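You operate a simulated robot arm through the tools that you are given. There is no shell and no other tool. Be economical: measure what you need, move in short steps, check, and stop when the job is done.

The job below is to be done with a simulated two-armed robot. You get a single attempt, and the scene is never put back.

## Task
Pick up the purple basket with one hand, pass it to the other hand and put it on the purple table. Set down upright: purple basket.

Only the result counts: the job must be done as asked and must still hold three seconds after the hand-in. Knocking over, shifting, dropping, spilling or breaking anything else fails it.

## Robot
Two 6-joint arms with two-finger parallel grippers on one trunk, on a base that drives. Base frame: it is fixed to the floor where the robot stands at the start and does not move with it; the origin is under the middle of the robot, x ahead of it, y to its left, z up; the surface under the hand at the start is at about z = 780. Units: mm, rad, N and s.
The left shoulder is at the start at [-105, 177, 734], the right one opposite. With the tool pointing down near the work surface each hand reaches from about 100 to 680 mm from the robot's upright axis, wherever it stands, measured 20 degrees to its own side. Places, roughly: purple table [800, -2500, 800]. Payload 1.57 kg a hand.
Tool frame (each hand has its own): the origin (TCP) lies between the finger pads and is the grasp point; the fingertips stand 30 mm ahead of it; z points along the fingers, y is the line along which they close. Largest opening 80 mm; finger width 17, thickness 12; the body of the gripper, 40 by 82 mm, starts 80 mm behind the TCP.
Orientation is told as [roll, pitch, yaw] about the base's x, y, z axes, in that order, counted from this pose: with the fingers straight down and closing along the base's y, the tool's x points along the base's -x, its y along +y and its z along -z.

## Interface
- The arms move only by the tool jog_arm. It takes "left_motion", "right_motion" or both (then of equal length, played together; a hand with none holds still); each is a list of rows, each a list of 3 entries, a list of its own where there are three numbers: the shift along the base's x, y, z in mm, then the turn, a rotation vector about the base's x, y, z in rad, then the gripper command, from -1 (fully open) to 1 (shut), values between in proportion. In form: [[[dx, dy, dz], [ax, ay, az], gripper], ...]. A call has 1 to 8 rows; each row is the pose to reach, as a shift and turn from the pose commanded when the call began. A row lasts 0.2 s, in which the tool goes at most 50 mm and 0.15 rad; a call with a longer step from one row to the next is refused whole, and so is a gripper value outside its range. Where a pose cannot be reached the arm comes as near as it can. A force on the tool above 40 N (or 10 N above the force at the start of the call, whichever is more), or a blocked arm, ends the call early, and 0.2 s more pass. Each finger travels about 72 mm/s and halts on what it meets, pressing with about 28 N; the grip force reading is that of the motor and also rises with nothing between the fingers. The clock runs only during rows and for 0.2 s after the last one: add rows that repeat a pose to give the fingers time. It gives the time, the measured TCP pose, the force on the tool (base axes), the opening and the grip force at its end, in the units of the frame above (readings bear some noise), with the torque about the TCP (base axes, N m) and any sound that the robot's microphone picked up.
- Cameras (640 x 400 px; columns grow to the right, rows downward): "scene" is now at [40.8, -27.5, 1459.4]; the picture's right is [-0.34, -0.94, 0.00], its down [-0.65, 0.24, -0.72] and it looks along [0.68, -0.25, -0.69] (base axes); focal length 291 px, centre (320, 200). "left" rides on the left gripper at [72, 7, -122] in its tool frame; the picture's right is [-0.09, 1.00, 0.00], its down [-0.84, -0.08, -0.54] and it looks along [-0.54, -0.05, 0.84] (tool axes); focal length 238 px, centre (320, 200). "right" rides on the right gripper at [72, -7, -122] in its tool frame; the picture's right is [0.09, 1.00, 0.00], its down [-0.84, 0.08, -0.54] and it looks along [-0.54, 0.05, 0.84] (tool axes); focal length 238 px, centre (320, 200). There is no depth. A picture from a camera that has moved, and an enlarged one, comes with that camera's place and axes in the base frame and with its lens.
- capture(camera): a new picture of that camera. No time passes.
- slide_trunk(by): slides the trunk up (or, below 0, down) by that many mm; the arms and the scene camera ride with it, the base frame stays. It gives what a move gives, with no picture.
- drive_base(legs): drives the robot by 1 to 6 legs, each [ahead, left, turn to the left] in mm, mm and rad, along the robot's own axes; the way and the turn of a leg run together, so that a leg with both is an arc; at most 1500 mm and 3.142 rad a leg. The arms and the cameras ride along, it lands a little off, and it stops where it bumps. It gives what a move gives.
- aim_head(pan, tilt): turns the head with the scene camera to pan (to the left, within 2.496 rad either way) and tilt (down, from -0.506 to 1.204), counted from straight ahead of the robot. It gives what a move gives.
- zoom(camera, box): a new picture of the part [left, top, right, bottom] of that camera's present view, enlarged. No time passes.
- job_done(): hands the job in; it is judged then, once.

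Go step by step. Nothing tells you exact positions but the pictures and the camera data: compare them with the known pose of the tool, close in by small moves and look again before you grip or let go. The budget is 120 turns and 92 pictures, counting those below and the enlarged ones. Unless the task says otherwise, let go and move clear before handing in, and close with one line.

The tools are called after "Call:" as name(argument=value, ...) on one line, values as JSON. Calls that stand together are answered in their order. jog_arm: Moves the arms, as the interface text tells. Its arguments: {"type":"object","properties":{"left_motion":{"type":"array","items":{"type":"array"}},"right_motion":{"type":"array","items":{"type":"array"}}},"required":[]} The other tools are called the same way: slide_trunk (by) slides the trunk up or down; drive_base (legs) drives the base; aim_head (pan, tilt) turns the head that bears the scene camera; capture (camera) takes a picture; zoom (camera, box) takes an enlarged picture of a part of a camera's view; job_done () hands the job in.

At the start:

```text
time: 0.0
left_ee_pos: [533.4, 26.6, 993.8]
left_orientation: [0.0, 0.001, -0.001]
left_force: [0.2, -0.2, 0.7]
left_moment: [0.02, 0.01, -0.02]
left_opening: 79.9
left_gripper_force: 0.0
right_ee_pos: [339.6, -391.3, 1087.8]
right_orientation: [-0.001, -0.001, 0.001]
right_force: [0.0, -0.3, -0.8]
right_moment: [0.01, -0.01, 0.02]
right_opening: 80.1
right_gripper_force: 0.1
trunk travel left (down, up): [-175.0, 153.0]
robot x, y, heading: [1.9, 0.2, -0.005]
head pan, tilt: [-0.351, 0.766]
```

scene: 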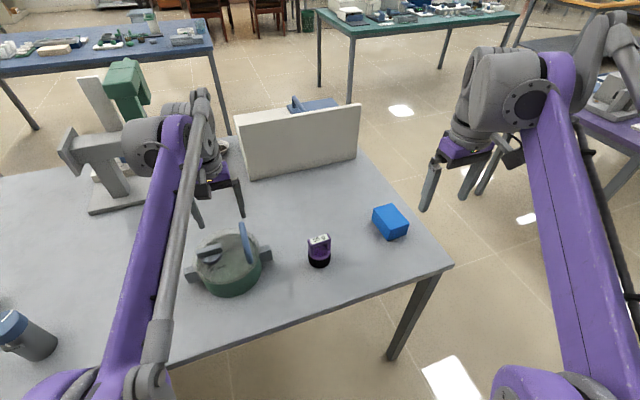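
right: 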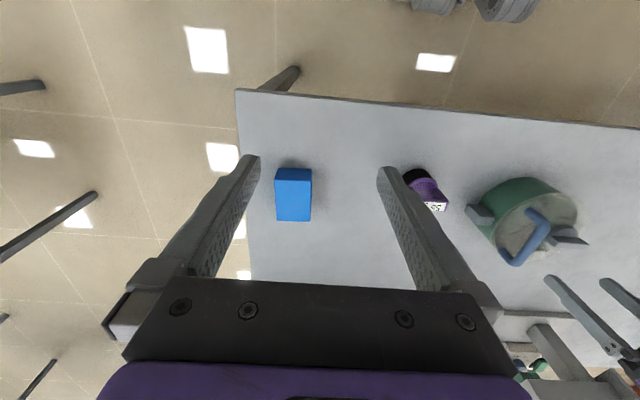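
left: 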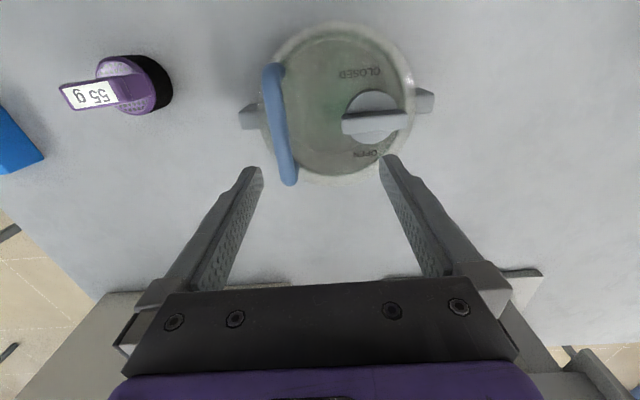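

I see a small purple object marked "55 g" on the table, a blue box, a green pot and a cream board. I'll enlarge the view to check which object is the basket.

Call:
zoom(camera="scene", box=[260, 200, 420, 300])

Call:
zoom(camera="left", box=[40, 30, 200, 130])

Call:
aim_head(pan=-1.2, tilt=0.4)

Call:
capture(camera="scene")

```text
4.00 times, centred on (340, 250) of scene
camera zoom: at [40.8, -27.5, 1459.4], right [-0.34, -0.94, 0.0], down [-0.65, 0.24, -0.72], along [0.68, -0.25, -0.69], focal length 1165 px, centre (240, 0)
```

zoom: 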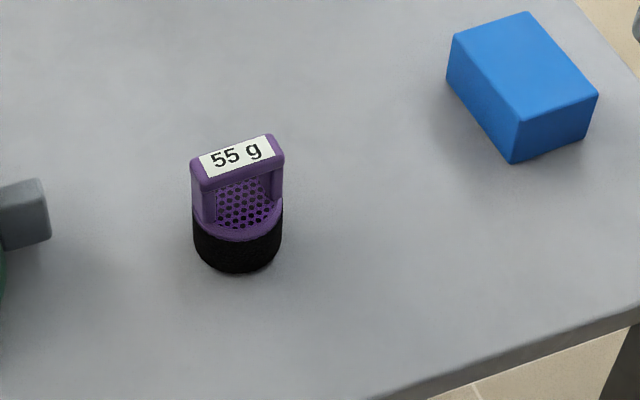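

```text
4.00 times, centred on (120, 80) of left
camera zoom: at [461.0, 32.2, 1116.0], right [0.09, 1.0, 0.0], down [0.84, -0.08, 0.54], along [0.54, -0.05, -0.84], focal length 953 px, centre (1120, 680)
```

zoom: 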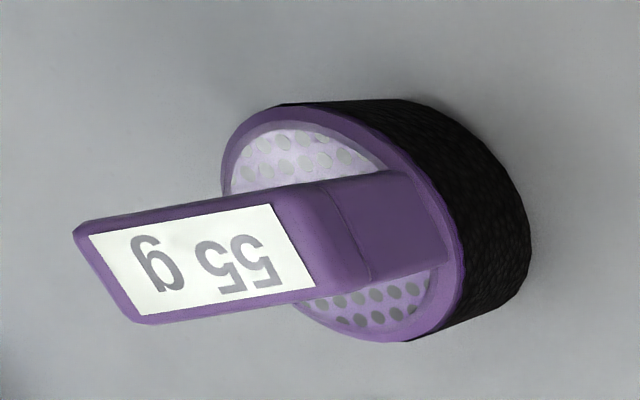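

```text
time: 1.2
left_ee_pos: [533.4, 26.1, 992.8]
left_orientation: [0.001, 0.0, 0.001]
left_force: [-0.1, 0.0, -0.7]
left_moment: [0.02, 0.02, 0.01]
left_opening: 79.8
left_gripper_force: 0.1
right_ee_pos: [338.6, -392.0, 1087.7]
right_orientation: [-0.001, 0.0, 0.0]
right_force: [-0.8, 0.7, -0.2]
right_moment: [0.02, 0.0, -0.01]
right_opening: 79.8
right_gripper_force: 0.1
trunk travel left (down, up): [-175.0, 153.0]
robot x, y, heading: [-0.6, 0.9, 0.003]
head pan, tilt: [-1.201, 0.4]
```

```text
86 pictures are left
camera scene: at [-2.8, -85.7, 1491.8], right [-0.93, -0.36, 0.0], down [-0.14, 0.36, -0.92], along [0.33, -0.86, -0.39], focal length 291 px, centre (320, 200)
```

scene: 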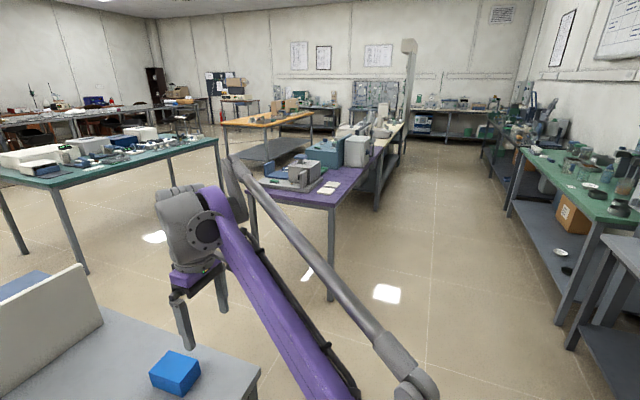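

The small purple mesh thing with a bail handle looks like the basket, and the purple table is visible to the right. I'll check the rest of the table for another candidate.

Call:
zoom(camera="scene", box=[230, 110, 420, 229])

Call:
aim_head(pan=0.5, tilt=0.7)

Call:
capture(camera="scene")

```text
3.36 times, centred on (325, 170) of scene
camera zoom: at [-2.8, -85.7, 1491.8], right [-0.93, -0.36, 0.0], down [-0.14, 0.36, -0.92], along [0.33, -0.86, -0.39], focal length 979 px, centre (303, 302)
```

zoom: 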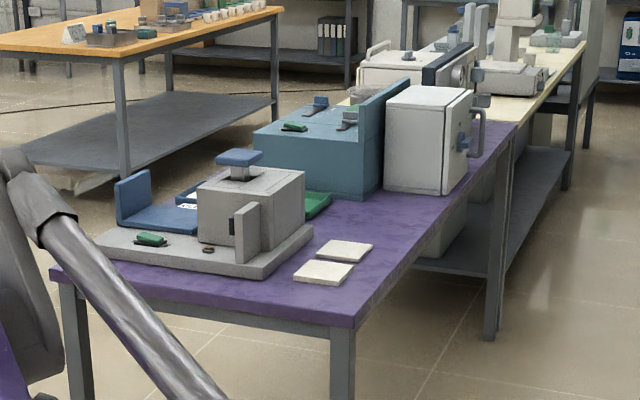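

```text
time: 2.9
left_ee_pos: [533.2, 26.0, 993.8]
left_orientation: [0.0, 0.0, 0.001]
left_force: [0.8, -0.1, 0.6]
left_moment: [-0.02, -0.01, -0.01]
left_opening: 79.9
left_gripper_force: 0.1
right_ee_pos: [339.4, -392.7, 1088.0]
right_orientation: [0.002, 0.0, 0.0]
right_force: [0.1, -0.6, 0.6]
right_moment: [0.0, 0.03, 0.01]
right_opening: 79.9
right_gripper_force: 0.0
trunk travel left (down, up): [-175.0, 153.0]
robot x, y, heading: [-0.4, -2.0, -0.004]
head pan, tilt: [0.499, 0.7]
```

```text
84 pictures are left
camera scene: at [38.3, 41.3, 1465.0], right [0.48, -0.88, 0.0], down [-0.57, -0.31, -0.77], along [0.67, 0.37, -0.64], focal length 291 px, centre (320, 200)
```

scene: 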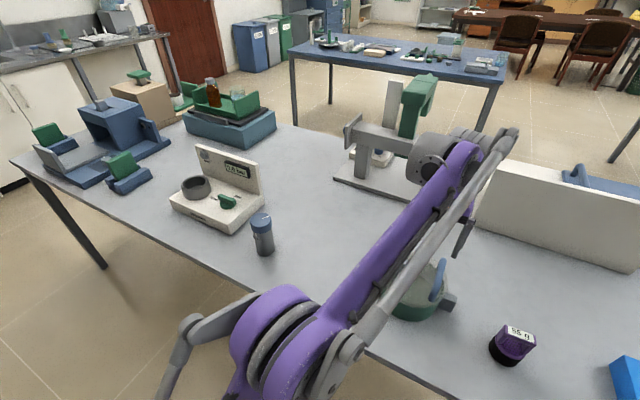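

The basket stands at about (482, -190), with a 60 mm body and its handle bar along y at z ≈ 871. I plan to grip the body with the right hand, tilted forward 45°, and take the handle with the left hand from above. First the right hand goes to a pre-grasp pose.

Call:
jog_arm(right_motion=[[[7, 29, -27], [0, -0.112, 0], -1], [[14, 58, -54], [0, -0.224, 0], -1], [[21, 87, -81], [0, -0.336, 0], -1], [[28, 116, -108], [0, -0.448, 0], -1], [[35, 145, -135], [0, -0.56, 0], -1], [[42, 174, -162], [0, -0.672, 0], -1], [[50, 202, -185], [0, -0.785, 0], -1]])

Call:
capture(camera="right")

Call:
aim_head(pan=-0.351, tilt=0.766)

Call:
capture(camera="scene")

```text
time: 4.5
left_ee_pos: [533.1, 26.7, 992.6]
left_orientation: [-0.001, 0.001, -0.001]
left_force: [-0.2, -0.8, 1.4]
left_moment: [0.04, -0.01, -0.01]
left_opening: 79.9
left_gripper_force: 0.1
right_ee_pos: [388.8, -192.7, 903.8]
right_orientation: [0.0, -0.786, 0.0]
right_force: [0.8, -0.6, -0.5]
right_moment: [-0.02, -0.02, -0.02]
right_opening: 79.8
right_gripper_force: 0.1
trunk travel left (down, up): [-175.0, 153.0]
robot x, y, heading: [-0.1, -3.7, 0.001]
head pan, tilt: [0.499, 0.7]
```

```text
83 pictures are left
camera right: at [251.2, -198.9, 940.5], right [-0.07, 1.0, -0.06], down [0.21, 0.08, 0.98], along [0.98, 0.05, -0.21], focal length 238 px, centre (320, 200)
```

right: 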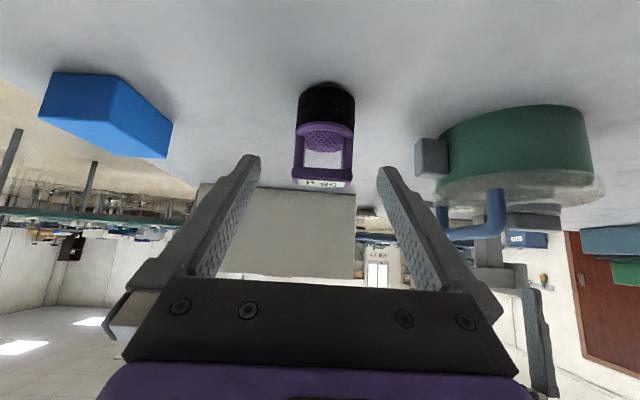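

```text
time: 5.7
left_ee_pos: [533.9, 26.2, 992.4]
left_orientation: [0.001, 0.0, -0.002]
left_force: [0.9, -0.2, -0.8]
left_moment: [0.0, 0.01, -0.02]
left_opening: 79.7
left_gripper_force: 0.0
right_ee_pos: [388.4, -192.6, 903.6]
right_orientation: [0.001, -0.784, 0.002]
right_force: [-0.5, 0.1, 1.0]
right_moment: [0.0, 0.0, 0.0]
right_opening: 80.0
right_gripper_force: 0.0
trunk travel left (down, up): [-175.0, 153.0]
robot x, y, heading: [-0.2, 2.6, -0.0]
head pan, tilt: [-0.351, 0.766]
```

```text
82 pictures are left
camera scene: at [40.9, -27.5, 1459.4], right [-0.34, -0.94, 0.0], down [-0.65, 0.24, -0.72], along [0.68, -0.25, -0.69], focal length 291 px, centre (320, 200)
```

scene: 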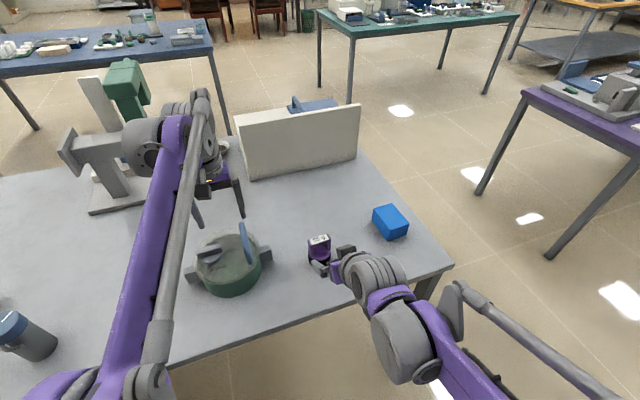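

The basket is lined up between the fingers, so I'll zoom in to refine the numbers.

Call:
zoom(camera="right", box=[256, 70, 416, 170])

Call:
zoom(camera="right", box=[256, 110, 416, 210])

```text
4.00 times, centred on (336, 120) of right
camera zoom: at [251.1, -199.5, 941.2], right [-0.07, 1.0, -0.07], down [0.21, 0.08, 0.97], along [0.98, 0.05, -0.21], focal length 953 px, centre (256, 520)
```

zoom: 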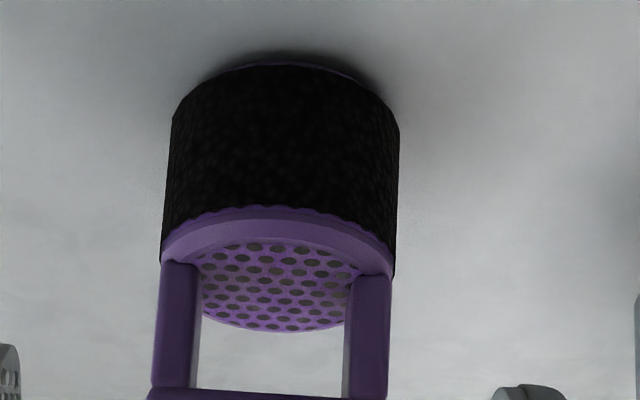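

```text
4.00 times, centred on (336, 160) of right
camera zoom: at [251.1, -199.5, 941.2], right [-0.07, 1.0, -0.07], down [0.21, 0.08, 0.97], along [0.98, 0.05, -0.21], focal length 953 px, centre (256, 360)
```

zoom: 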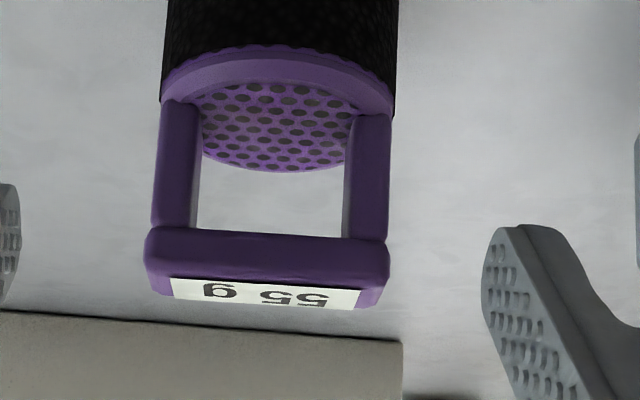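

The body is centred near (485, -188), the rim is at z ≈ 828 and the bar is at 863–875. I'll advance along the fingers with the gripper open.

Call:
jog_arm(right_motion=[[[22, 4.5, -22], [0, 0, 0], -1], [[44, 4.5, -45], [0, 0, 0], -1], [[66, 4.5, -67], [0, 0, 0], -1], [[80, 4.5, -82], [0, 0, 0], -1], [[88, 4.5, -90], [0, 0, 0], -1]])

Call:
capture(camera="right")

Call:
zoom(camera="scene", box=[260, 200, 420, 300])

```text
time: 6.9
left_ee_pos: [532.7, 25.8, 993.2]
left_orientation: [-0.001, 0.001, -0.001]
left_force: [0.6, -0.1, 0.2]
left_moment: [0.03, 0.0, 0.0]
left_opening: 79.8
left_gripper_force: 0.0
right_ee_pos: [479.2, -185.1, 812.4]
right_orientation: [0.001, -0.785, 0.0]
right_force: [-0.5, -0.3, 0.9]
right_moment: [0.03, -0.02, 0.0]
right_opening: 80.1
right_gripper_force: 0.2
trunk travel left (down, up): [-175.0, 153.0]
robot x, y, heading: [0.7, -3.1, 0.002]
head pan, tilt: [-0.351, 0.766]
```

```text
79 pictures are left
camera right: at [340.6, -192.3, 849.0], right [-0.07, 1.0, -0.07], down [0.21, 0.08, 0.97], along [0.98, 0.05, -0.21], focal length 238 px, centre (320, 200)
```

right: 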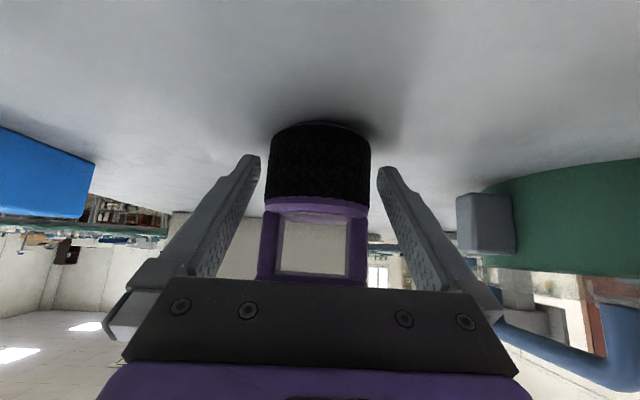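

```text
4.00 times, centred on (340, 250) of scene
camera zoom: at [41.2, -27.6, 1459.4], right [-0.34, -0.94, 0.0], down [-0.65, 0.24, -0.72], along [0.68, -0.25, -0.69], focal length 1165 px, centre (240, 0)
```

zoom: 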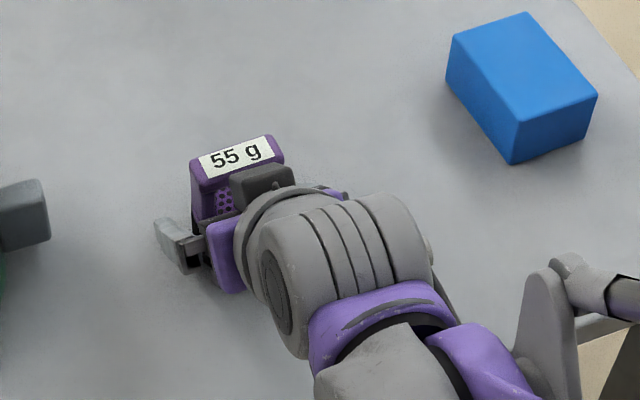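

The basket sits centred between the fingers. I'll nudge 6 mm forward and close.

Call:
jog_arm(right_motion=[[[6, 0, 1], [0, 0, 0], -1], [[6, 0, 1], [0, 0, 0], 1], [[6, 0, 1], [0, 0, 0], 1], [[6, 0, 1], [0, 0, 0], 1], [[6, 0, 1], [0, 0, 0], 1]])

Call:
capture(camera="right")

```text
time: 8.1
left_ee_pos: [532.9, 24.7, 994.2]
left_orientation: [0.0, 0.001, 0.0]
left_force: [-0.3, 0.4, -0.4]
left_moment: [-0.02, 0.02, 0.01]
left_opening: 79.9
left_gripper_force: 0.0
right_ee_pos: [484.0, -185.0, 813.0]
right_orientation: [-0.001, -0.786, 0.0]
right_force: [0.1, 0.1, -0.3]
right_moment: [0.0, 0.01, 0.01]
right_opening: 59.0
right_gripper_force: 27.8
trunk travel left (down, up): [-175.0, 153.0]
robot x, y, heading: [3.7, -0.1, 0.001]
head pan, tilt: [-0.351, 0.766]
```

```text
77 pictures are left
camera right: at [346.1, -192.5, 850.8], right [-0.07, 1.0, -0.07], down [0.21, 0.08, 0.97], along [0.98, 0.05, -0.21], focal length 238 px, centre (320, 200)
```

right: 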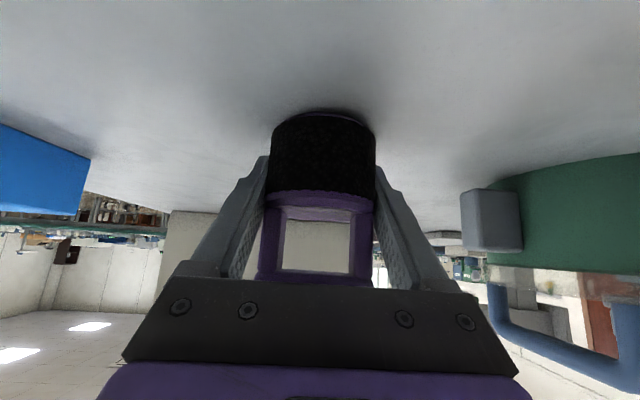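

The grip is firm at 59 mm. The right hand lifts to the handover place while the left rises and starts turning -90° so it can take the bar across x.

Call:
jog_arm(right_motion=[[[0, 0, 30], [0, 0, 0], 1], [[0, 0, 65], [0, 0, 0], 1], [[0, 0, 100], [0, 0, 0], 1], [[-10, 15, 125], [0, 0, 0], 1], [[-25, 35, 145], [0, 0, 0], 1], [[-40, 55, 160], [0, 0, 0], 1], [[-50, 75, 160], [0, 0, 0], 1], [[-50, 75, 160], [0, 0, 0], 1]], left_motion=[[[0, 0, 20], [0, 0, -0.14], -1], [[0, 0, 40], [0, 0, -0.28], -1], [[0, 0, 60], [0, 0, -0.42], -1], [[0, 0, 80], [0, 0, -0.56], -1], [[0, 0, 100], [0, 0, -0.7], -1], [[0, 0, 120], [0, 0, -0.84], -1], [[0, 0, 140], [0, 0, -0.98], -1], [[0, 0, 150], [0, 0, -1.12], -1]])

Call:
capture(camera="scene")

Call:
capture(camera="right")

```text
time: 9.9
left_ee_pos: [469.6, 43.2, 1087.8]
left_orientation: [0.002, -0.002, -1.099]
left_force: [0.3, -0.7, 0.1]
left_moment: [-0.01, -0.06, -0.05]
left_opening: 80.0
left_gripper_force: 0.0
left hand out of reach, approached as far as the arm can: row 4, 5, 6, 7, 8
right_ee_pos: [429.5, -109.2, 977.1]
right_orientation: [-0.002, -0.787, 0.001]
right_force: [0.1, 0.2, -0.8]
right_moment: [-0.02, -0.04, -0.01]
right_opening: 59.3
right_gripper_force: 28.2
trunk travel left (down, up): [-175.0, 153.0]
robot x, y, heading: [-4.2, -0.7, -0.002]
head pan, tilt: [-0.351, 0.766]
```

```text
76 pictures are left
camera scene: at [37.3, -26.6, 1459.5], right [-0.34, -0.94, 0.0], down [-0.65, 0.24, -0.72], along [0.68, -0.25, -0.69], focal length 291 px, centre (320, 200)
```

scene: 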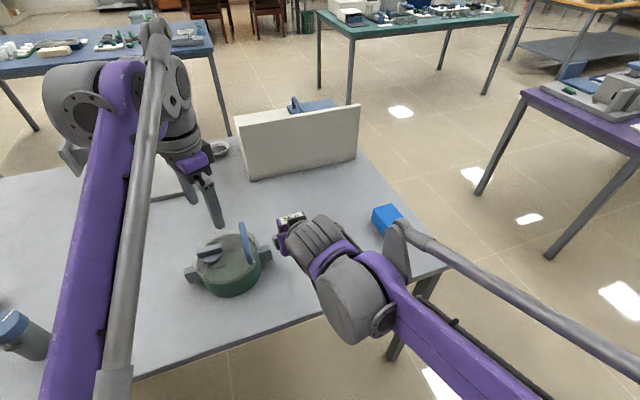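

```text
75 pictures are left
camera right: at [292.9, -116.3, 1012.5], right [-0.06, 1.0, -0.07], down [0.21, 0.08, 0.98], along [0.98, 0.05, -0.21], focal length 238 px, centre (320, 200)
```

right: 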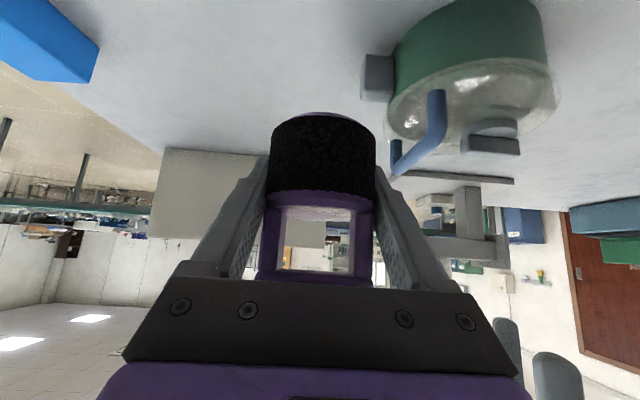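

The left arm tops out near z ≈ 1088, so I'll lower the handover a little. I'll also bring it closer and finish the left turn.

Call:
jog_arm(right_motion=[[[-10, 0, -15], [0, 0, 0], 1], [[-20, 0, -30], [0, 0, 0], 1], [[-30, 0, -45], [0, 0, 0], 1], [[-30, 0, -45], [0, 0, 0], 1]], left_motion=[[[-70, 0, -60], [0, 0, -0.12], -0.3]])

```text
refused: give rows for one hand, or as many for the one as for the other
```

The two hands need equal row counts, so I'll resend with matching rows.

Call:
jog_arm(right_motion=[[[-10, 0, -15], [0, 0, 0], 1], [[-20, 0, -30], [0, 0, 0], 1], [[-30, 0, -45], [0, 0, 0], 1], [[-30, 0, -45], [0, 0, 0], 1]], left_motion=[[[0, 0, -10], [0, 0, -0.115], -0.3], [[0, 0, -20], [0, 0, -0.23], -0.3], [[0, 0, -30], [0, 0, -0.345], -0.3], [[0, 0, -40], [0, 0, -0.451], -0.3]])

```text
time: 10.9
left_ee_pos: [469.4, 39.3, 1046.0]
left_orientation: [0.0, 0.0, -1.572]
left_force: [-0.3, -0.5, -0.8]
left_moment: [-0.01, -0.05, 0.01]
left_opening: 51.9
left_gripper_force: 0.0
right_ee_pos: [405.2, -110.2, 929.4]
right_orientation: [0.0, -0.787, 0.0]
right_force: [-0.1, 0.5, -1.1]
right_moment: [-0.05, -0.02, 0.01]
right_opening: 59.3
right_gripper_force: 28.2
trunk travel left (down, up): [-175.0, 153.0]
robot x, y, heading: [2.0, -0.4, 0.004]
head pan, tilt: [-0.351, 0.766]
```

The left is turned, with a 52 mm opening. I'll move it above the handle at about (408, -110), staying well clear in z, and then look.

Call:
jog_arm(left_motion=[[[-15, -37, 10], [0, 0, 0], -0.3], [[-30, -74, 14], [0, 0, 0], -0.3], [[-46, -112, 14], [0, 0, 0], -0.3], [[-61, -149, 14], [0, 0, 0], -0.3]])

Call:
capture(camera="left")

Call:
capture(camera="scene")

Call:
capture(camera="right")

```text
time: 11.9
left_ee_pos: [406.2, -108.8, 1059.9]
left_orientation: [-0.001, 0.0, -1.571]
left_force: [0.2, 0.7, -0.2]
left_moment: [0.06, -0.03, -0.02]
left_opening: 51.9
left_gripper_force: 0.1
right_ee_pos: [403.5, -111.3, 928.0]
right_orientation: [-0.002, -0.785, -0.001]
right_force: [0.0, 0.2, -0.9]
right_moment: [0.03, 0.01, -0.01]
right_opening: 59.5
right_gripper_force: 27.9
trunk travel left (down, up): [-175.0, 153.0]
robot x, y, heading: [-2.4, -0.9, 0.004]
head pan, tilt: [-0.351, 0.766]
```

```text
74 pictures are left
camera left: at [413.6, -36.6, 1182.7], right [1.0, -0.09, 0.0], down [-0.08, -0.84, 0.54], along [-0.05, -0.54, -0.84], focal length 238 px, centre (320, 200)
```

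left: 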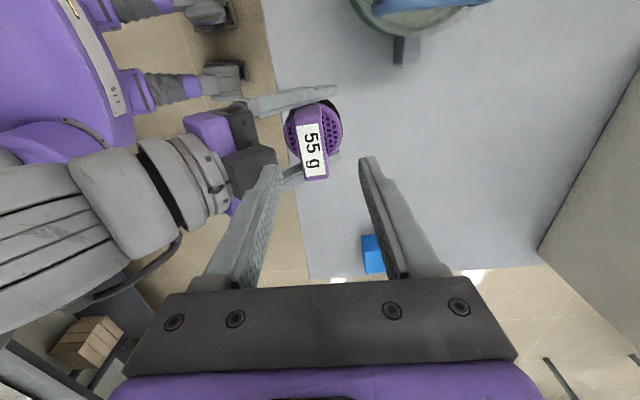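

```text
73 pictures are left
camera scene: at [40.8, -28.3, 1459.4], right [-0.34, -0.94, 0.0], down [-0.65, 0.24, -0.72], along [0.68, -0.25, -0.69], focal length 291 px, centre (320, 200)
```

scene: 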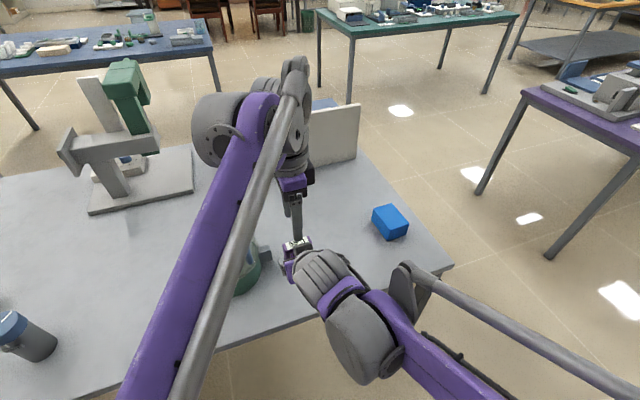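

```text
72 pictures are left
camera right: at [265.9, -117.8, 966.6], right [-0.07, 1.0, -0.06], down [0.21, 0.08, 0.97], along [0.98, 0.05, -0.21], focal length 238 px, centre (320, 200)
```

right: 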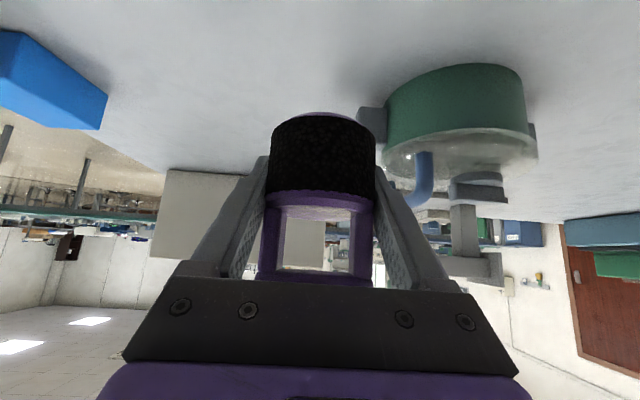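

Call:
zoom(camera="left", box=[240, 90, 400, 190])

```text
4.00 times, centred on (320, 140) of left
camera zoom: at [413.6, -36.6, 1182.7], right [1.0, -0.09, 0.0], down [-0.08, -0.84, 0.54], along [-0.05, -0.54, -0.84], focal length 953 px, centre (320, 440)
```

zoom: 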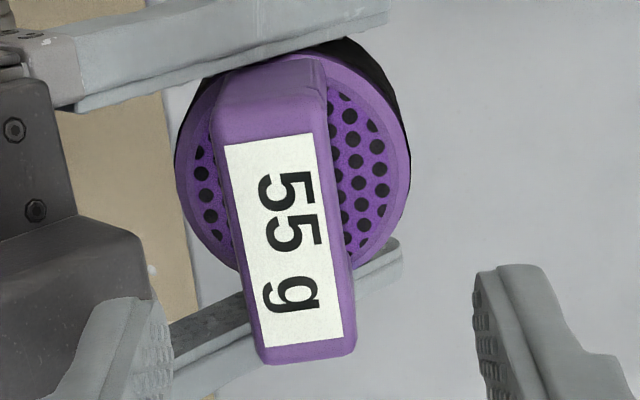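

The left finger would come too close to the right palm, because the right grip is too deep. I'll set the basket back down in its old spot and regrip it about 18 mm shallower.

Call:
jog_arm(right_motion=[[[25, -23, -24], [0, 0, 0], 1], [[50, -46, -48], [0, 0, 0], 1], [[75, -69, -72], [0, 0, 0], 1], [[80.5, -74, -98], [0, 0, 0], 1], [[80.5, -74, -108], [0, 0, 0], 1], [[80.5, -74, -112], [0, 0, 0], 1], [[80.5, -74, -114], [0, 0, 0], 1], [[80.5, -74, -114], [0, 0, 0], 1]])

Call:
capture(camera="right")

```text
time: 13.7
left_ee_pos: [406.9, -107.3, 1060.6]
left_orientation: [0.0, -0.002, -1.571]
left_force: [0.2, -1.3, -0.1]
left_moment: [-0.01, -0.01, 0.01]
left_opening: 51.9
left_gripper_force: 0.1
right_ee_pos: [483.9, -184.1, 814.9]
right_orientation: [0.001, -0.787, 0.001]
right_force: [0.0, 0.0, -1.4]
right_moment: [0.01, 0.0, 0.01]
right_opening: 59.2
right_gripper_force: 27.9
trunk travel left (down, up): [-175.0, 153.0]
robot x, y, heading: [-2.1, 2.0, -0.0]
head pan, tilt: [-0.351, 0.766]
```

```text
70 pictures are left
camera right: at [345.6, -191.3, 853.1], right [-0.07, 1.0, -0.07], down [0.21, 0.08, 0.97], along [0.98, 0.05, -0.21], focal length 238 px, centre (320, 200)
```

right: 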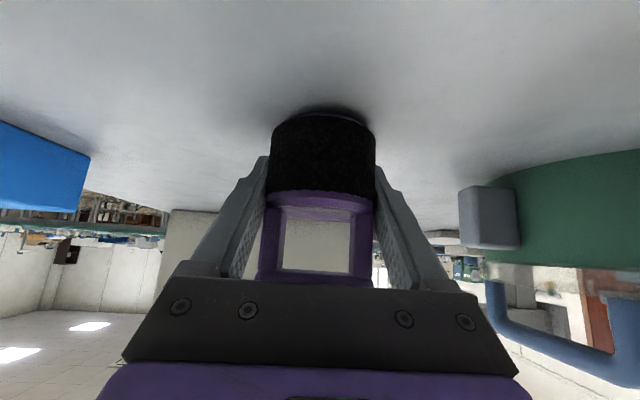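

It is essentially back on the table. I'll lower the last 2 mm, open, back off 18 mm in x and regrip.

Call:
jog_arm(right_motion=[[[0, 0, -1.5], [0, 0, 0], 1], [[0, 0, -2], [0, 0, 0], -0.9], [[0, 0, -2], [0, 0, 0], -0.9], [[-9, 0, -2], [0, 0, 0], -0.9], [[-18, 0, -2], [0, 0, 0], -0.9], [[-18, 0, -2], [0, 0, 0], 1], [[-18, 0, -2], [0, 0, 0], 1], [[-18, 0, -2], [0, 0, 0], 1]])

Call:
capture(camera="right")

```text
time: 15.5
left_ee_pos: [406.2, -107.1, 1060.0]
left_orientation: [0.0, 0.001, -1.57]
left_force: [-0.5, 0.8, 0.4]
left_moment: [0.0, 0.01, 0.05]
left_opening: 52.0
left_gripper_force: 0.0
right_ee_pos: [465.7, -183.9, 811.3]
right_orientation: [-0.001, -0.785, -0.001]
right_force: [-1.0, -0.7, 3.1]
right_moment: [-0.06, -0.04, -0.05]
right_opening: 59.2
right_gripper_force: 27.7
trunk travel left (down, up): [-175.0, 153.0]
robot x, y, heading: [-0.0, -0.1, 0.001]
head pan, tilt: [-0.351, 0.766]
```

```text
69 pictures are left
camera right: at [328.0, -191.0, 850.4], right [-0.07, 1.0, -0.07], down [0.21, 0.08, 0.97], along [0.98, 0.05, -0.21], focal length 238 px, centre (320, 200)
```

right: 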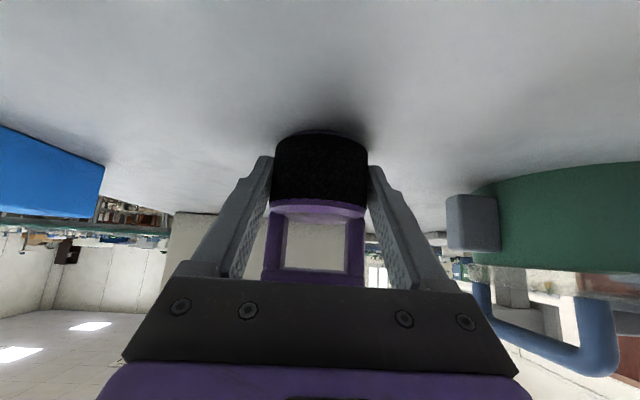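

The shallower grip is good. I'll lift back to the place under the left hand.

Call:
jog_arm(right_motion=[[[0, 0, 25], [0, 0, 0], 1], [[0, 0, 55], [0, 0, 0], 1], [[-18, 20, 80], [0, 0, 0], 1], [[-37, 39, 95], [0, 0, 0], 1], [[-55, 58, 110], [0, 0, 0], 1], [[-74, 77, 117], [0, 0, 0], 1], [[-74, 77, 117], [0, 0, 0], 1]])

Call:
zoom(camera="left", box=[240, 90, 400, 190])

Call:
capture(camera="right")

```text
time: 17.1
left_ee_pos: [407.4, -106.8, 1059.3]
left_orientation: [0.0, 0.002, -1.572]
left_force: [-0.2, 0.6, 0.6]
left_moment: [0.0, -0.03, 0.04]
left_opening: 51.8
left_gripper_force: 0.0
right_ee_pos: [394.0, -108.0, 929.8]
right_orientation: [0.001, -0.787, 0.001]
right_force: [-0.4, -0.9, -1.2]
right_moment: [-0.06, 0.02, -0.02]
right_opening: 58.9
right_gripper_force: 27.8
trunk travel left (down, up): [-175.0, 153.0]
robot x, y, heading: [-0.8, -0.7, 0.001]
head pan, tilt: [-0.351, 0.766]
```

```text
4.00 times, centred on (320, 140) of left
camera zoom: at [414.2, -35.7, 1182.6], right [1.0, -0.09, 0.0], down [-0.08, -0.84, 0.54], along [-0.05, -0.54, -0.84], focal length 953 px, centre (320, 440)
```

zoom: 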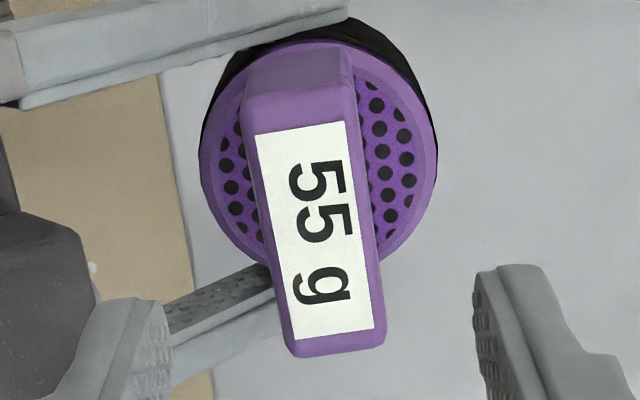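

```text
67 pictures are left
camera right: at [255.6, -114.9, 967.6], right [-0.06, 1.0, -0.07], down [0.21, 0.08, 0.97], along [0.98, 0.05, -0.21], focal length 238 px, centre (320, 200)
```

right: 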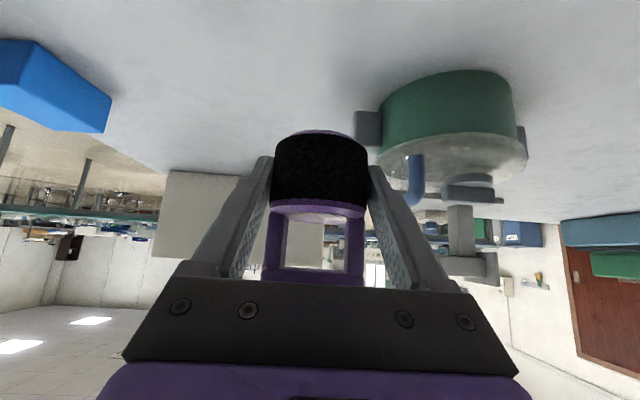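

The handle centre is at (406, -106), directly under the left TCP. I'll narrow the left opening to 40 mm and descend partway.

Call:
jog_arm(left_motion=[[[0, 0, 0], [0, 0, 0], 0], [[0, 0, -15], [0, 0, 0], 0], [[0, 0, -30], [0, 0, 0], 0], [[0, 0, -45], [0, 0, 0], 0]])

Call:
capture(camera="left")

Call:
zoom(camera="scene", box=[220, 180, 380, 280])

```text
time: 18.1
left_ee_pos: [407.5, -107.7, 1015.1]
left_orientation: [0.001, 0.001, -1.57]
left_force: [0.9, 0.1, -0.7]
left_moment: [-0.04, -0.01, 0.05]
left_opening: 39.8
left_gripper_force: 0.1
right_ee_pos: [393.5, -107.3, 930.3]
right_orientation: [0.0, -0.785, 0.001]
right_force: [-0.2, -0.6, -1.1]
right_moment: [-0.02, 0.03, -0.01]
right_opening: 59.0
right_gripper_force: 28.3
trunk travel left (down, up): [-175.0, 153.0]
robot x, y, heading: [-1.2, -1.4, 0.001]
head pan, tilt: [-0.351, 0.766]
```

```text
66 pictures are left
camera left: at [413.9, -36.5, 1136.9], right [1.0, -0.09, 0.0], down [-0.08, -0.84, 0.54], along [-0.05, -0.54, -0.84], focal length 238 px, centre (320, 200)
```

left: 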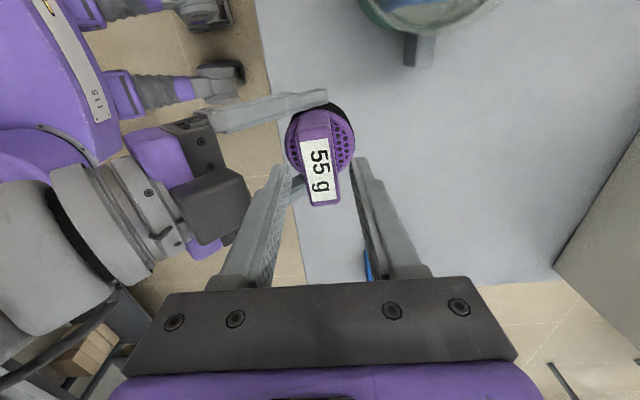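

```text
4.00 times, centred on (300, 230) of scene
camera zoom: at [41.0, -27.5, 1459.4], right [-0.34, -0.94, 0.0], down [-0.65, 0.24, -0.72], along [0.68, -0.25, -0.69], focal length 1165 px, centre (400, 80)
```

zoom: 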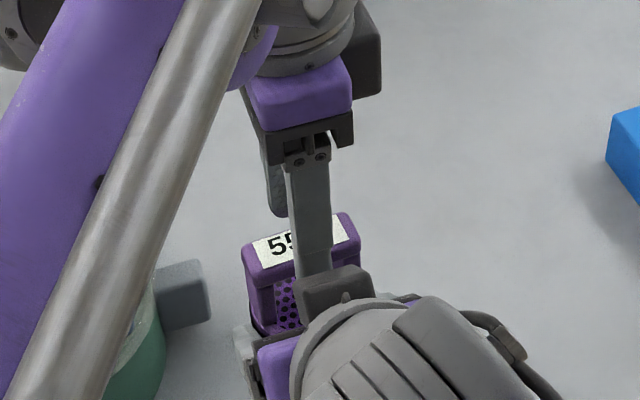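

The bar lies between the fingers and clear of the right palm. I'll descend the last 28 mm and close.

Call:
jog_arm(left_motion=[[[-1, 1, -10], [0, 0, 0], 0], [[-1, 1, -20], [0, 0, 0], 0], [[-1, 1, -28], [0, 0, 0], 0]])

Call:
capture(camera="left")

```text
time: 18.9
left_ee_pos: [406.7, -106.5, 985.5]
left_orientation: [0.001, 0.001, -1.57]
left_force: [0.8, -0.3, -0.1]
left_moment: [0.01, 0.05, 0.0]
left_opening: 40.2
left_gripper_force: 0.0
right_ee_pos: [393.8, -109.2, 930.7]
right_orientation: [0.0, -0.785, 0.001]
right_force: [-0.4, 0.4, -1.2]
right_moment: [-0.02, 0.03, -0.01]
right_opening: 59.2
right_gripper_force: 28.2
trunk travel left (down, up): [-175.0, 153.0]
robot x, y, heading: [-2.8, 0.0, 0.0]
head pan, tilt: [-0.351, 0.766]
```

```text
64 pictures are left
camera left: at [413.3, -35.7, 1108.5], right [1.0, -0.09, 0.0], down [-0.08, -0.84, 0.54], along [-0.05, -0.54, -0.84], focal length 238 px, centre (320, 200)
```

left: 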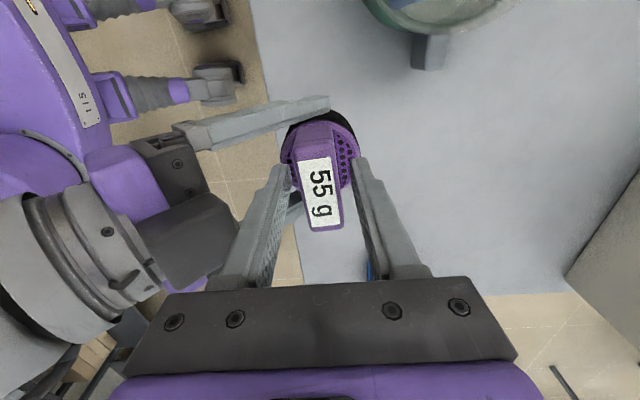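

No contact so far. Closing the left hand on the bar.

Call:
jog_arm(left_motion=[[[0, 0, 0], [0, 0, 0], 1], [[0, 0, 0], [0, 0, 0], 1], [[0, 0, 0], [0, 0, 0], 1]])

Call:
capture(camera="left")

```text
time: 19.7
left_ee_pos: [406.8, -107.5, 985.5]
left_orientation: [-0.001, 0.001, -1.57]
left_force: [1.7, -0.5, 0.1]
left_moment: [0.08, 0.01, 0.51]
left_opening: 24.2
left_gripper_force: 27.8
right_ee_pos: [394.2, -108.0, 929.2]
right_orientation: [0.001, -0.786, 0.001]
right_force: [-1.5, 0.8, -0.7]
right_moment: [-0.08, -0.11, -0.51]
right_opening: 59.1
right_gripper_force: 28.3
trunk travel left (down, up): [-175.0, 153.0]
robot x, y, heading: [1.8, 3.5, -0.003]
head pan, tilt: [-0.351, 0.766]
```

```text
63 pictures are left
camera left: at [413.4, -35.7, 1108.5], right [1.0, -0.09, 0.0], down [-0.08, -0.84, 0.54], along [-0.05, -0.54, -0.84], focal length 238 px, centre (320, 200)
```

left: 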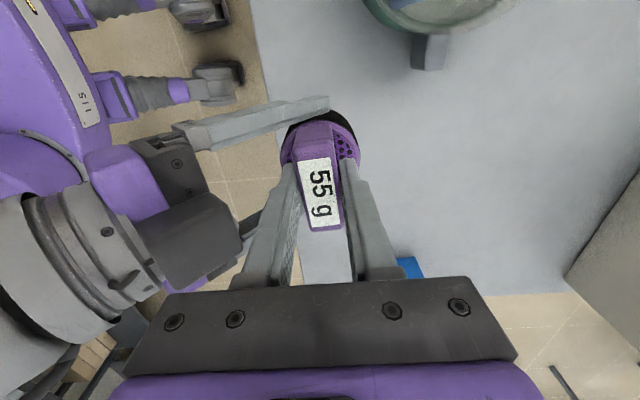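

The left hand holds the bar at 24 mm. I'll open the right hand and back it out along its own fingers.

Call:
jog_arm(right_motion=[[[0, 0, 0], [0, 0, 0], -1], [[0, 0, 0], [0, 0, 0], -1], [[-20, 0, 20], [0, 0, 0], -1], [[-50, 0, 50], [0, 0, 0], -1], [[-80, 0, 70], [0, 0, 0], -1], [[-110, -20, 80], [0, 0, 0], -1], [[-120, -60, 80], [0, 0, 0], -1]])

Call:
capture(camera="left")

Call:
capture(camera="right")

Call:
capture(camera="scene")

```text
time: 21.3
left_ee_pos: [407.0, -106.6, 987.1]
left_orientation: [0.0, -0.002, -1.57]
left_force: [0.7, -0.7, 0.3]
left_moment: [-0.01, 0.0, 0.01]
left_opening: 23.3
left_gripper_force: 27.5
right_ee_pos: [270.6, -165.2, 1009.9]
right_orientation: [0.001, -0.785, 0.001]
right_force: [0.4, 0.8, -0.2]
right_moment: [0.01, -0.04, 0.0]
right_opening: 79.9
right_gripper_force: 0.1
trunk travel left (down, up): [-175.0, 153.0]
robot x, y, heading: [-0.5, 0.5, 0.002]
head pan, tilt: [-0.351, 0.766]
```

```text
62 pictures are left
camera left: at [413.1, -34.8, 1108.7], right [1.0, -0.09, 0.0], down [-0.08, -0.84, 0.54], along [-0.05, -0.54, -0.84], focal length 238 px, centre (320, 200)
```

left: 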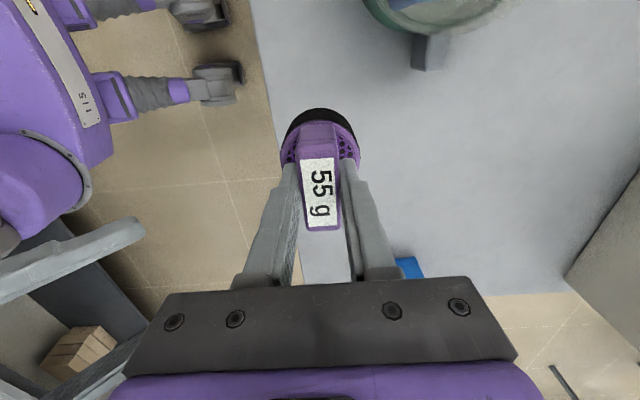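

```text
61 pictures are left
camera right: at [131.4, -172.0, 1046.8], right [-0.06, 1.0, -0.07], down [0.21, 0.08, 0.97], along [0.98, 0.05, -0.21], focal length 238 px, centre (320, 200)
```

right: 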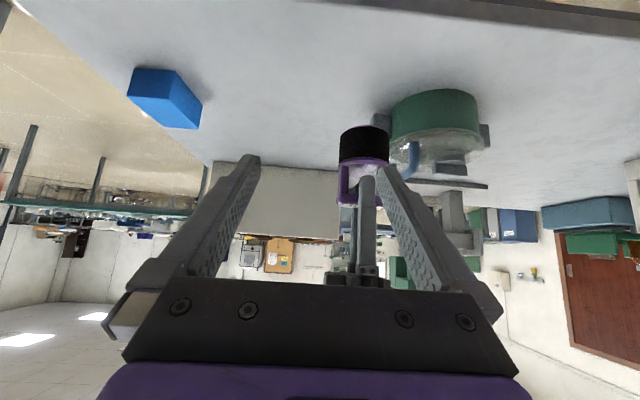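

```text
60 pictures are left
camera scene: at [40.7, -26.4, 1459.4], right [-0.34, -0.94, 0.0], down [-0.65, 0.24, -0.72], along [0.68, -0.25, -0.69], focal length 291 px, centre (320, 200)
```

scene: 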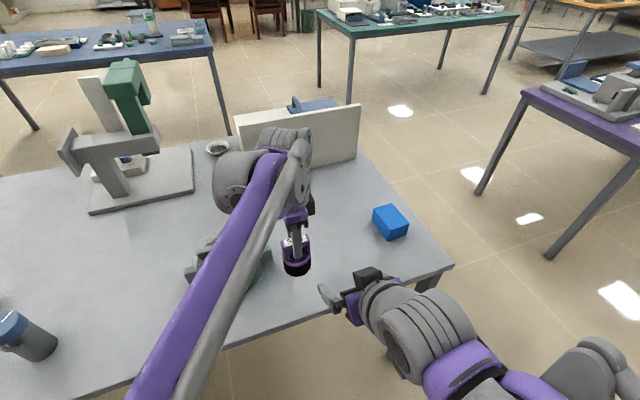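

The handover worked: the basket hangs upright in the left hand and the right hand is clear. The purple table spans roughly x 470–1090, starting at y ≈ -1580. I'll drive sideways toward it, since the aisle looks free.

Call:
drive_base(legs=[[0, -700, 0], [0, -700, 0]])

Call:
aim_head(pan=-0.5, tilt=0.7)

Call:
capture(camera="scene")

Call:
capture(camera="left")

```text
time: 34.0
left_ee_pos: [404.1, -1497.6, 985.9]
left_orientation: [0.002, 0.001, -1.572]
left_force: [0.1, -0.1, 0.4]
left_moment: [-0.03, -0.01, 0.01]
left_opening: 23.5
left_gripper_force: 27.5
right_ee_pos: [267.3, -1556.8, 1009.1]
right_orientation: [0.001, -0.785, 0.001]
right_force: [-0.1, 0.0, 0.7]
right_moment: [-0.01, 0.03, 0.0]
right_opening: 80.1
right_gripper_force: 0.1
trunk travel left (down, up): [-175.0, 153.0]
robot x, y, heading: [-1.4, -1389.7, 0.001]
head pan, tilt: [-0.351, 0.766]
```

```text
time: 34.6
left_ee_pos: [402.2, -1498.0, 986.4]
left_orientation: [-0.001, -0.001, -1.57]
left_force: [0.1, -0.4, -0.2]
left_moment: [-0.02, -0.01, -0.01]
left_opening: 23.4
left_gripper_force: 27.7
right_ee_pos: [267.2, -1556.2, 1008.6]
right_orientation: [0.0, -0.786, -0.002]
right_force: [0.2, 0.7, 0.4]
right_moment: [-0.03, 0.02, 0.01]
right_opening: 80.1
right_gripper_force: 0.0
trunk travel left (down, up): [-175.0, 153.0]
robot x, y, heading: [-2.9, -1391.2, -0.006]
head pan, tilt: [-0.499, 0.7]
```

```text
59 pictures are left
camera scene: at [35.1, -1430.5, 1464.9], right [-0.48, -0.88, 0.0], down [-0.57, 0.31, -0.76], along [0.67, -0.37, -0.64], focal length 291 px, centre (320, 200)
```

scene: 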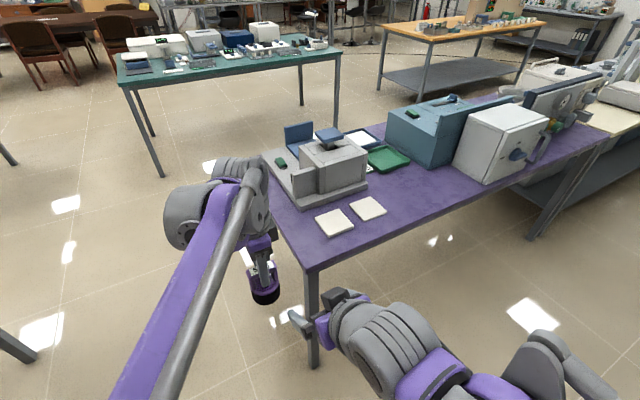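

```text
58 pictures are left
camera left: at [410.1, -1426.1, 1108.5], right [1.0, -0.09, 0.0], down [-0.08, -0.84, 0.54], along [-0.05, -0.54, -0.84], focal length 238 px, centre (320, 200)
```

left: 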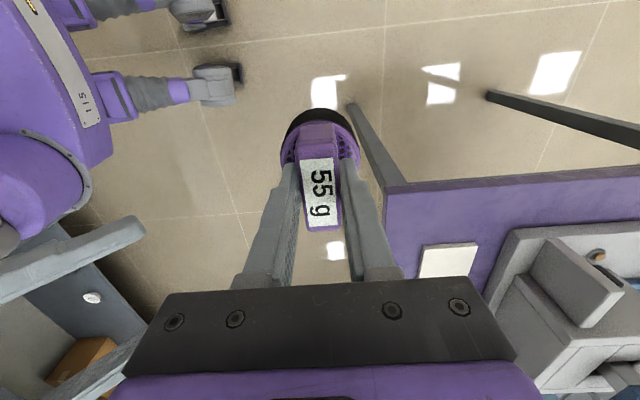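

The table's top height looks uncertain, so I'll zoom on its corner from both cameras to triangulate it.

Call:
zoom(camera="scene", box=[250, 180, 410, 280])

Call:
zoom(camera="left", box=[340, 160, 500, 260])

```text
4.00 times, centred on (330, 230) of scene
camera zoom: at [35.1, -1430.5, 1464.9], right [-0.48, -0.88, 0.0], down [-0.57, 0.31, -0.76], along [0.67, -0.37, -0.64], focal length 1165 px, centre (280, 80)
```

zoom: 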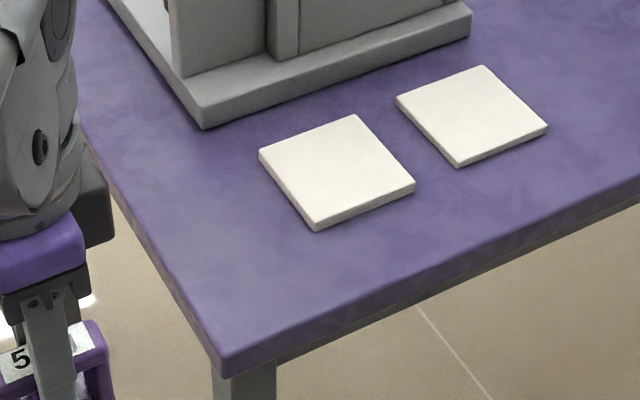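

```text
4.00 times, centred on (420, 210) of left
camera zoom: at [410.1, -1426.1, 1108.5], right [1.0, -0.09, 0.0], down [-0.08, -0.84, 0.54], along [-0.05, -0.54, -0.84], focal length 953 px, centre (-80, 160)
```

zoom: 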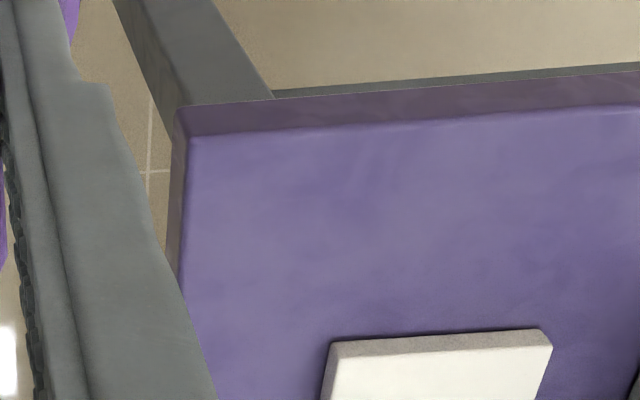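

The table top is at z ≈ 772 with its corner near (503, -1641); the tile begins at y ≈ -1766 and the machine plate at about (732, -1740). I'll set the basket at about (575, -1703), driving a further 310 mm right first.

Call:
drive_base(legs=[[0, -310, 0]])

Call:
aim_head(pan=-0.1, tilt=0.9)

Call:
capture(camera="scene")

```text
time: 38.0
left_ee_pos: [404.3, -1813.1, 985.1]
left_orientation: [0.001, 0.0, -1.567]
left_force: [0.0, -0.1, -0.1]
left_moment: [0.03, 0.02, 0.03]
left_opening: 23.2
left_gripper_force: 27.8
right_ee_pos: [267.2, -1871.7, 1007.4]
right_orientation: [0.0, -0.784, 0.002]
right_force: [1.1, -0.6, -0.1]
right_moment: [0.0, -0.02, 0.03]
right_opening: 80.0
right_gripper_force: 0.1
trunk travel left (down, up): [-175.0, 153.0]
robot x, y, heading: [-1.6, -1710.1, 0.004]
head pan, tilt: [-0.499, 0.7]
```

```text
time: 38.9
left_ee_pos: [404.0, -1813.1, 986.2]
left_orientation: [0.001, 0.001, -1.57]
left_force: [0.1, 0.3, 0.3]
left_moment: [0.05, -0.03, 0.02]
left_opening: 23.0
left_gripper_force: 27.9
right_ee_pos: [267.3, -1871.2, 1008.7]
right_orientation: [0.0, -0.785, 0.001]
right_force: [0.5, 0.6, 0.1]
right_moment: [0.02, 0.0, 0.01]
right_opening: 80.0
right_gripper_force: 0.1
trunk travel left (down, up): [-175.0, 153.0]
robot x, y, heading: [-5.5, -1708.0, 0.001]
head pan, tilt: [-0.099, 0.901]
```

```text
55 pictures are left
camera scene: at [36.0, -1713.5, 1448.8], right [-0.1, -1.0, 0.0], down [-0.78, 0.08, -0.62], along [0.62, -0.06, -0.78], focal length 291 px, centre (320, 200)
```

scene: 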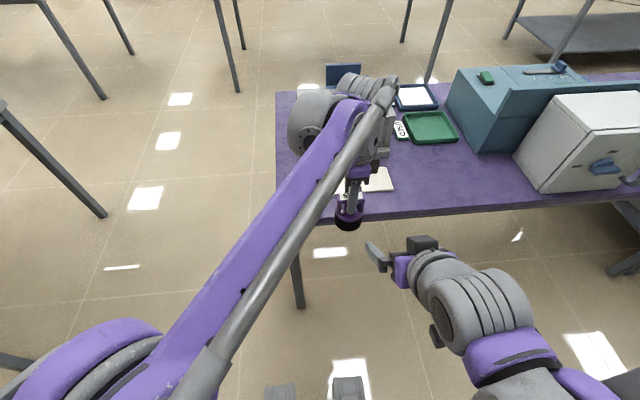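

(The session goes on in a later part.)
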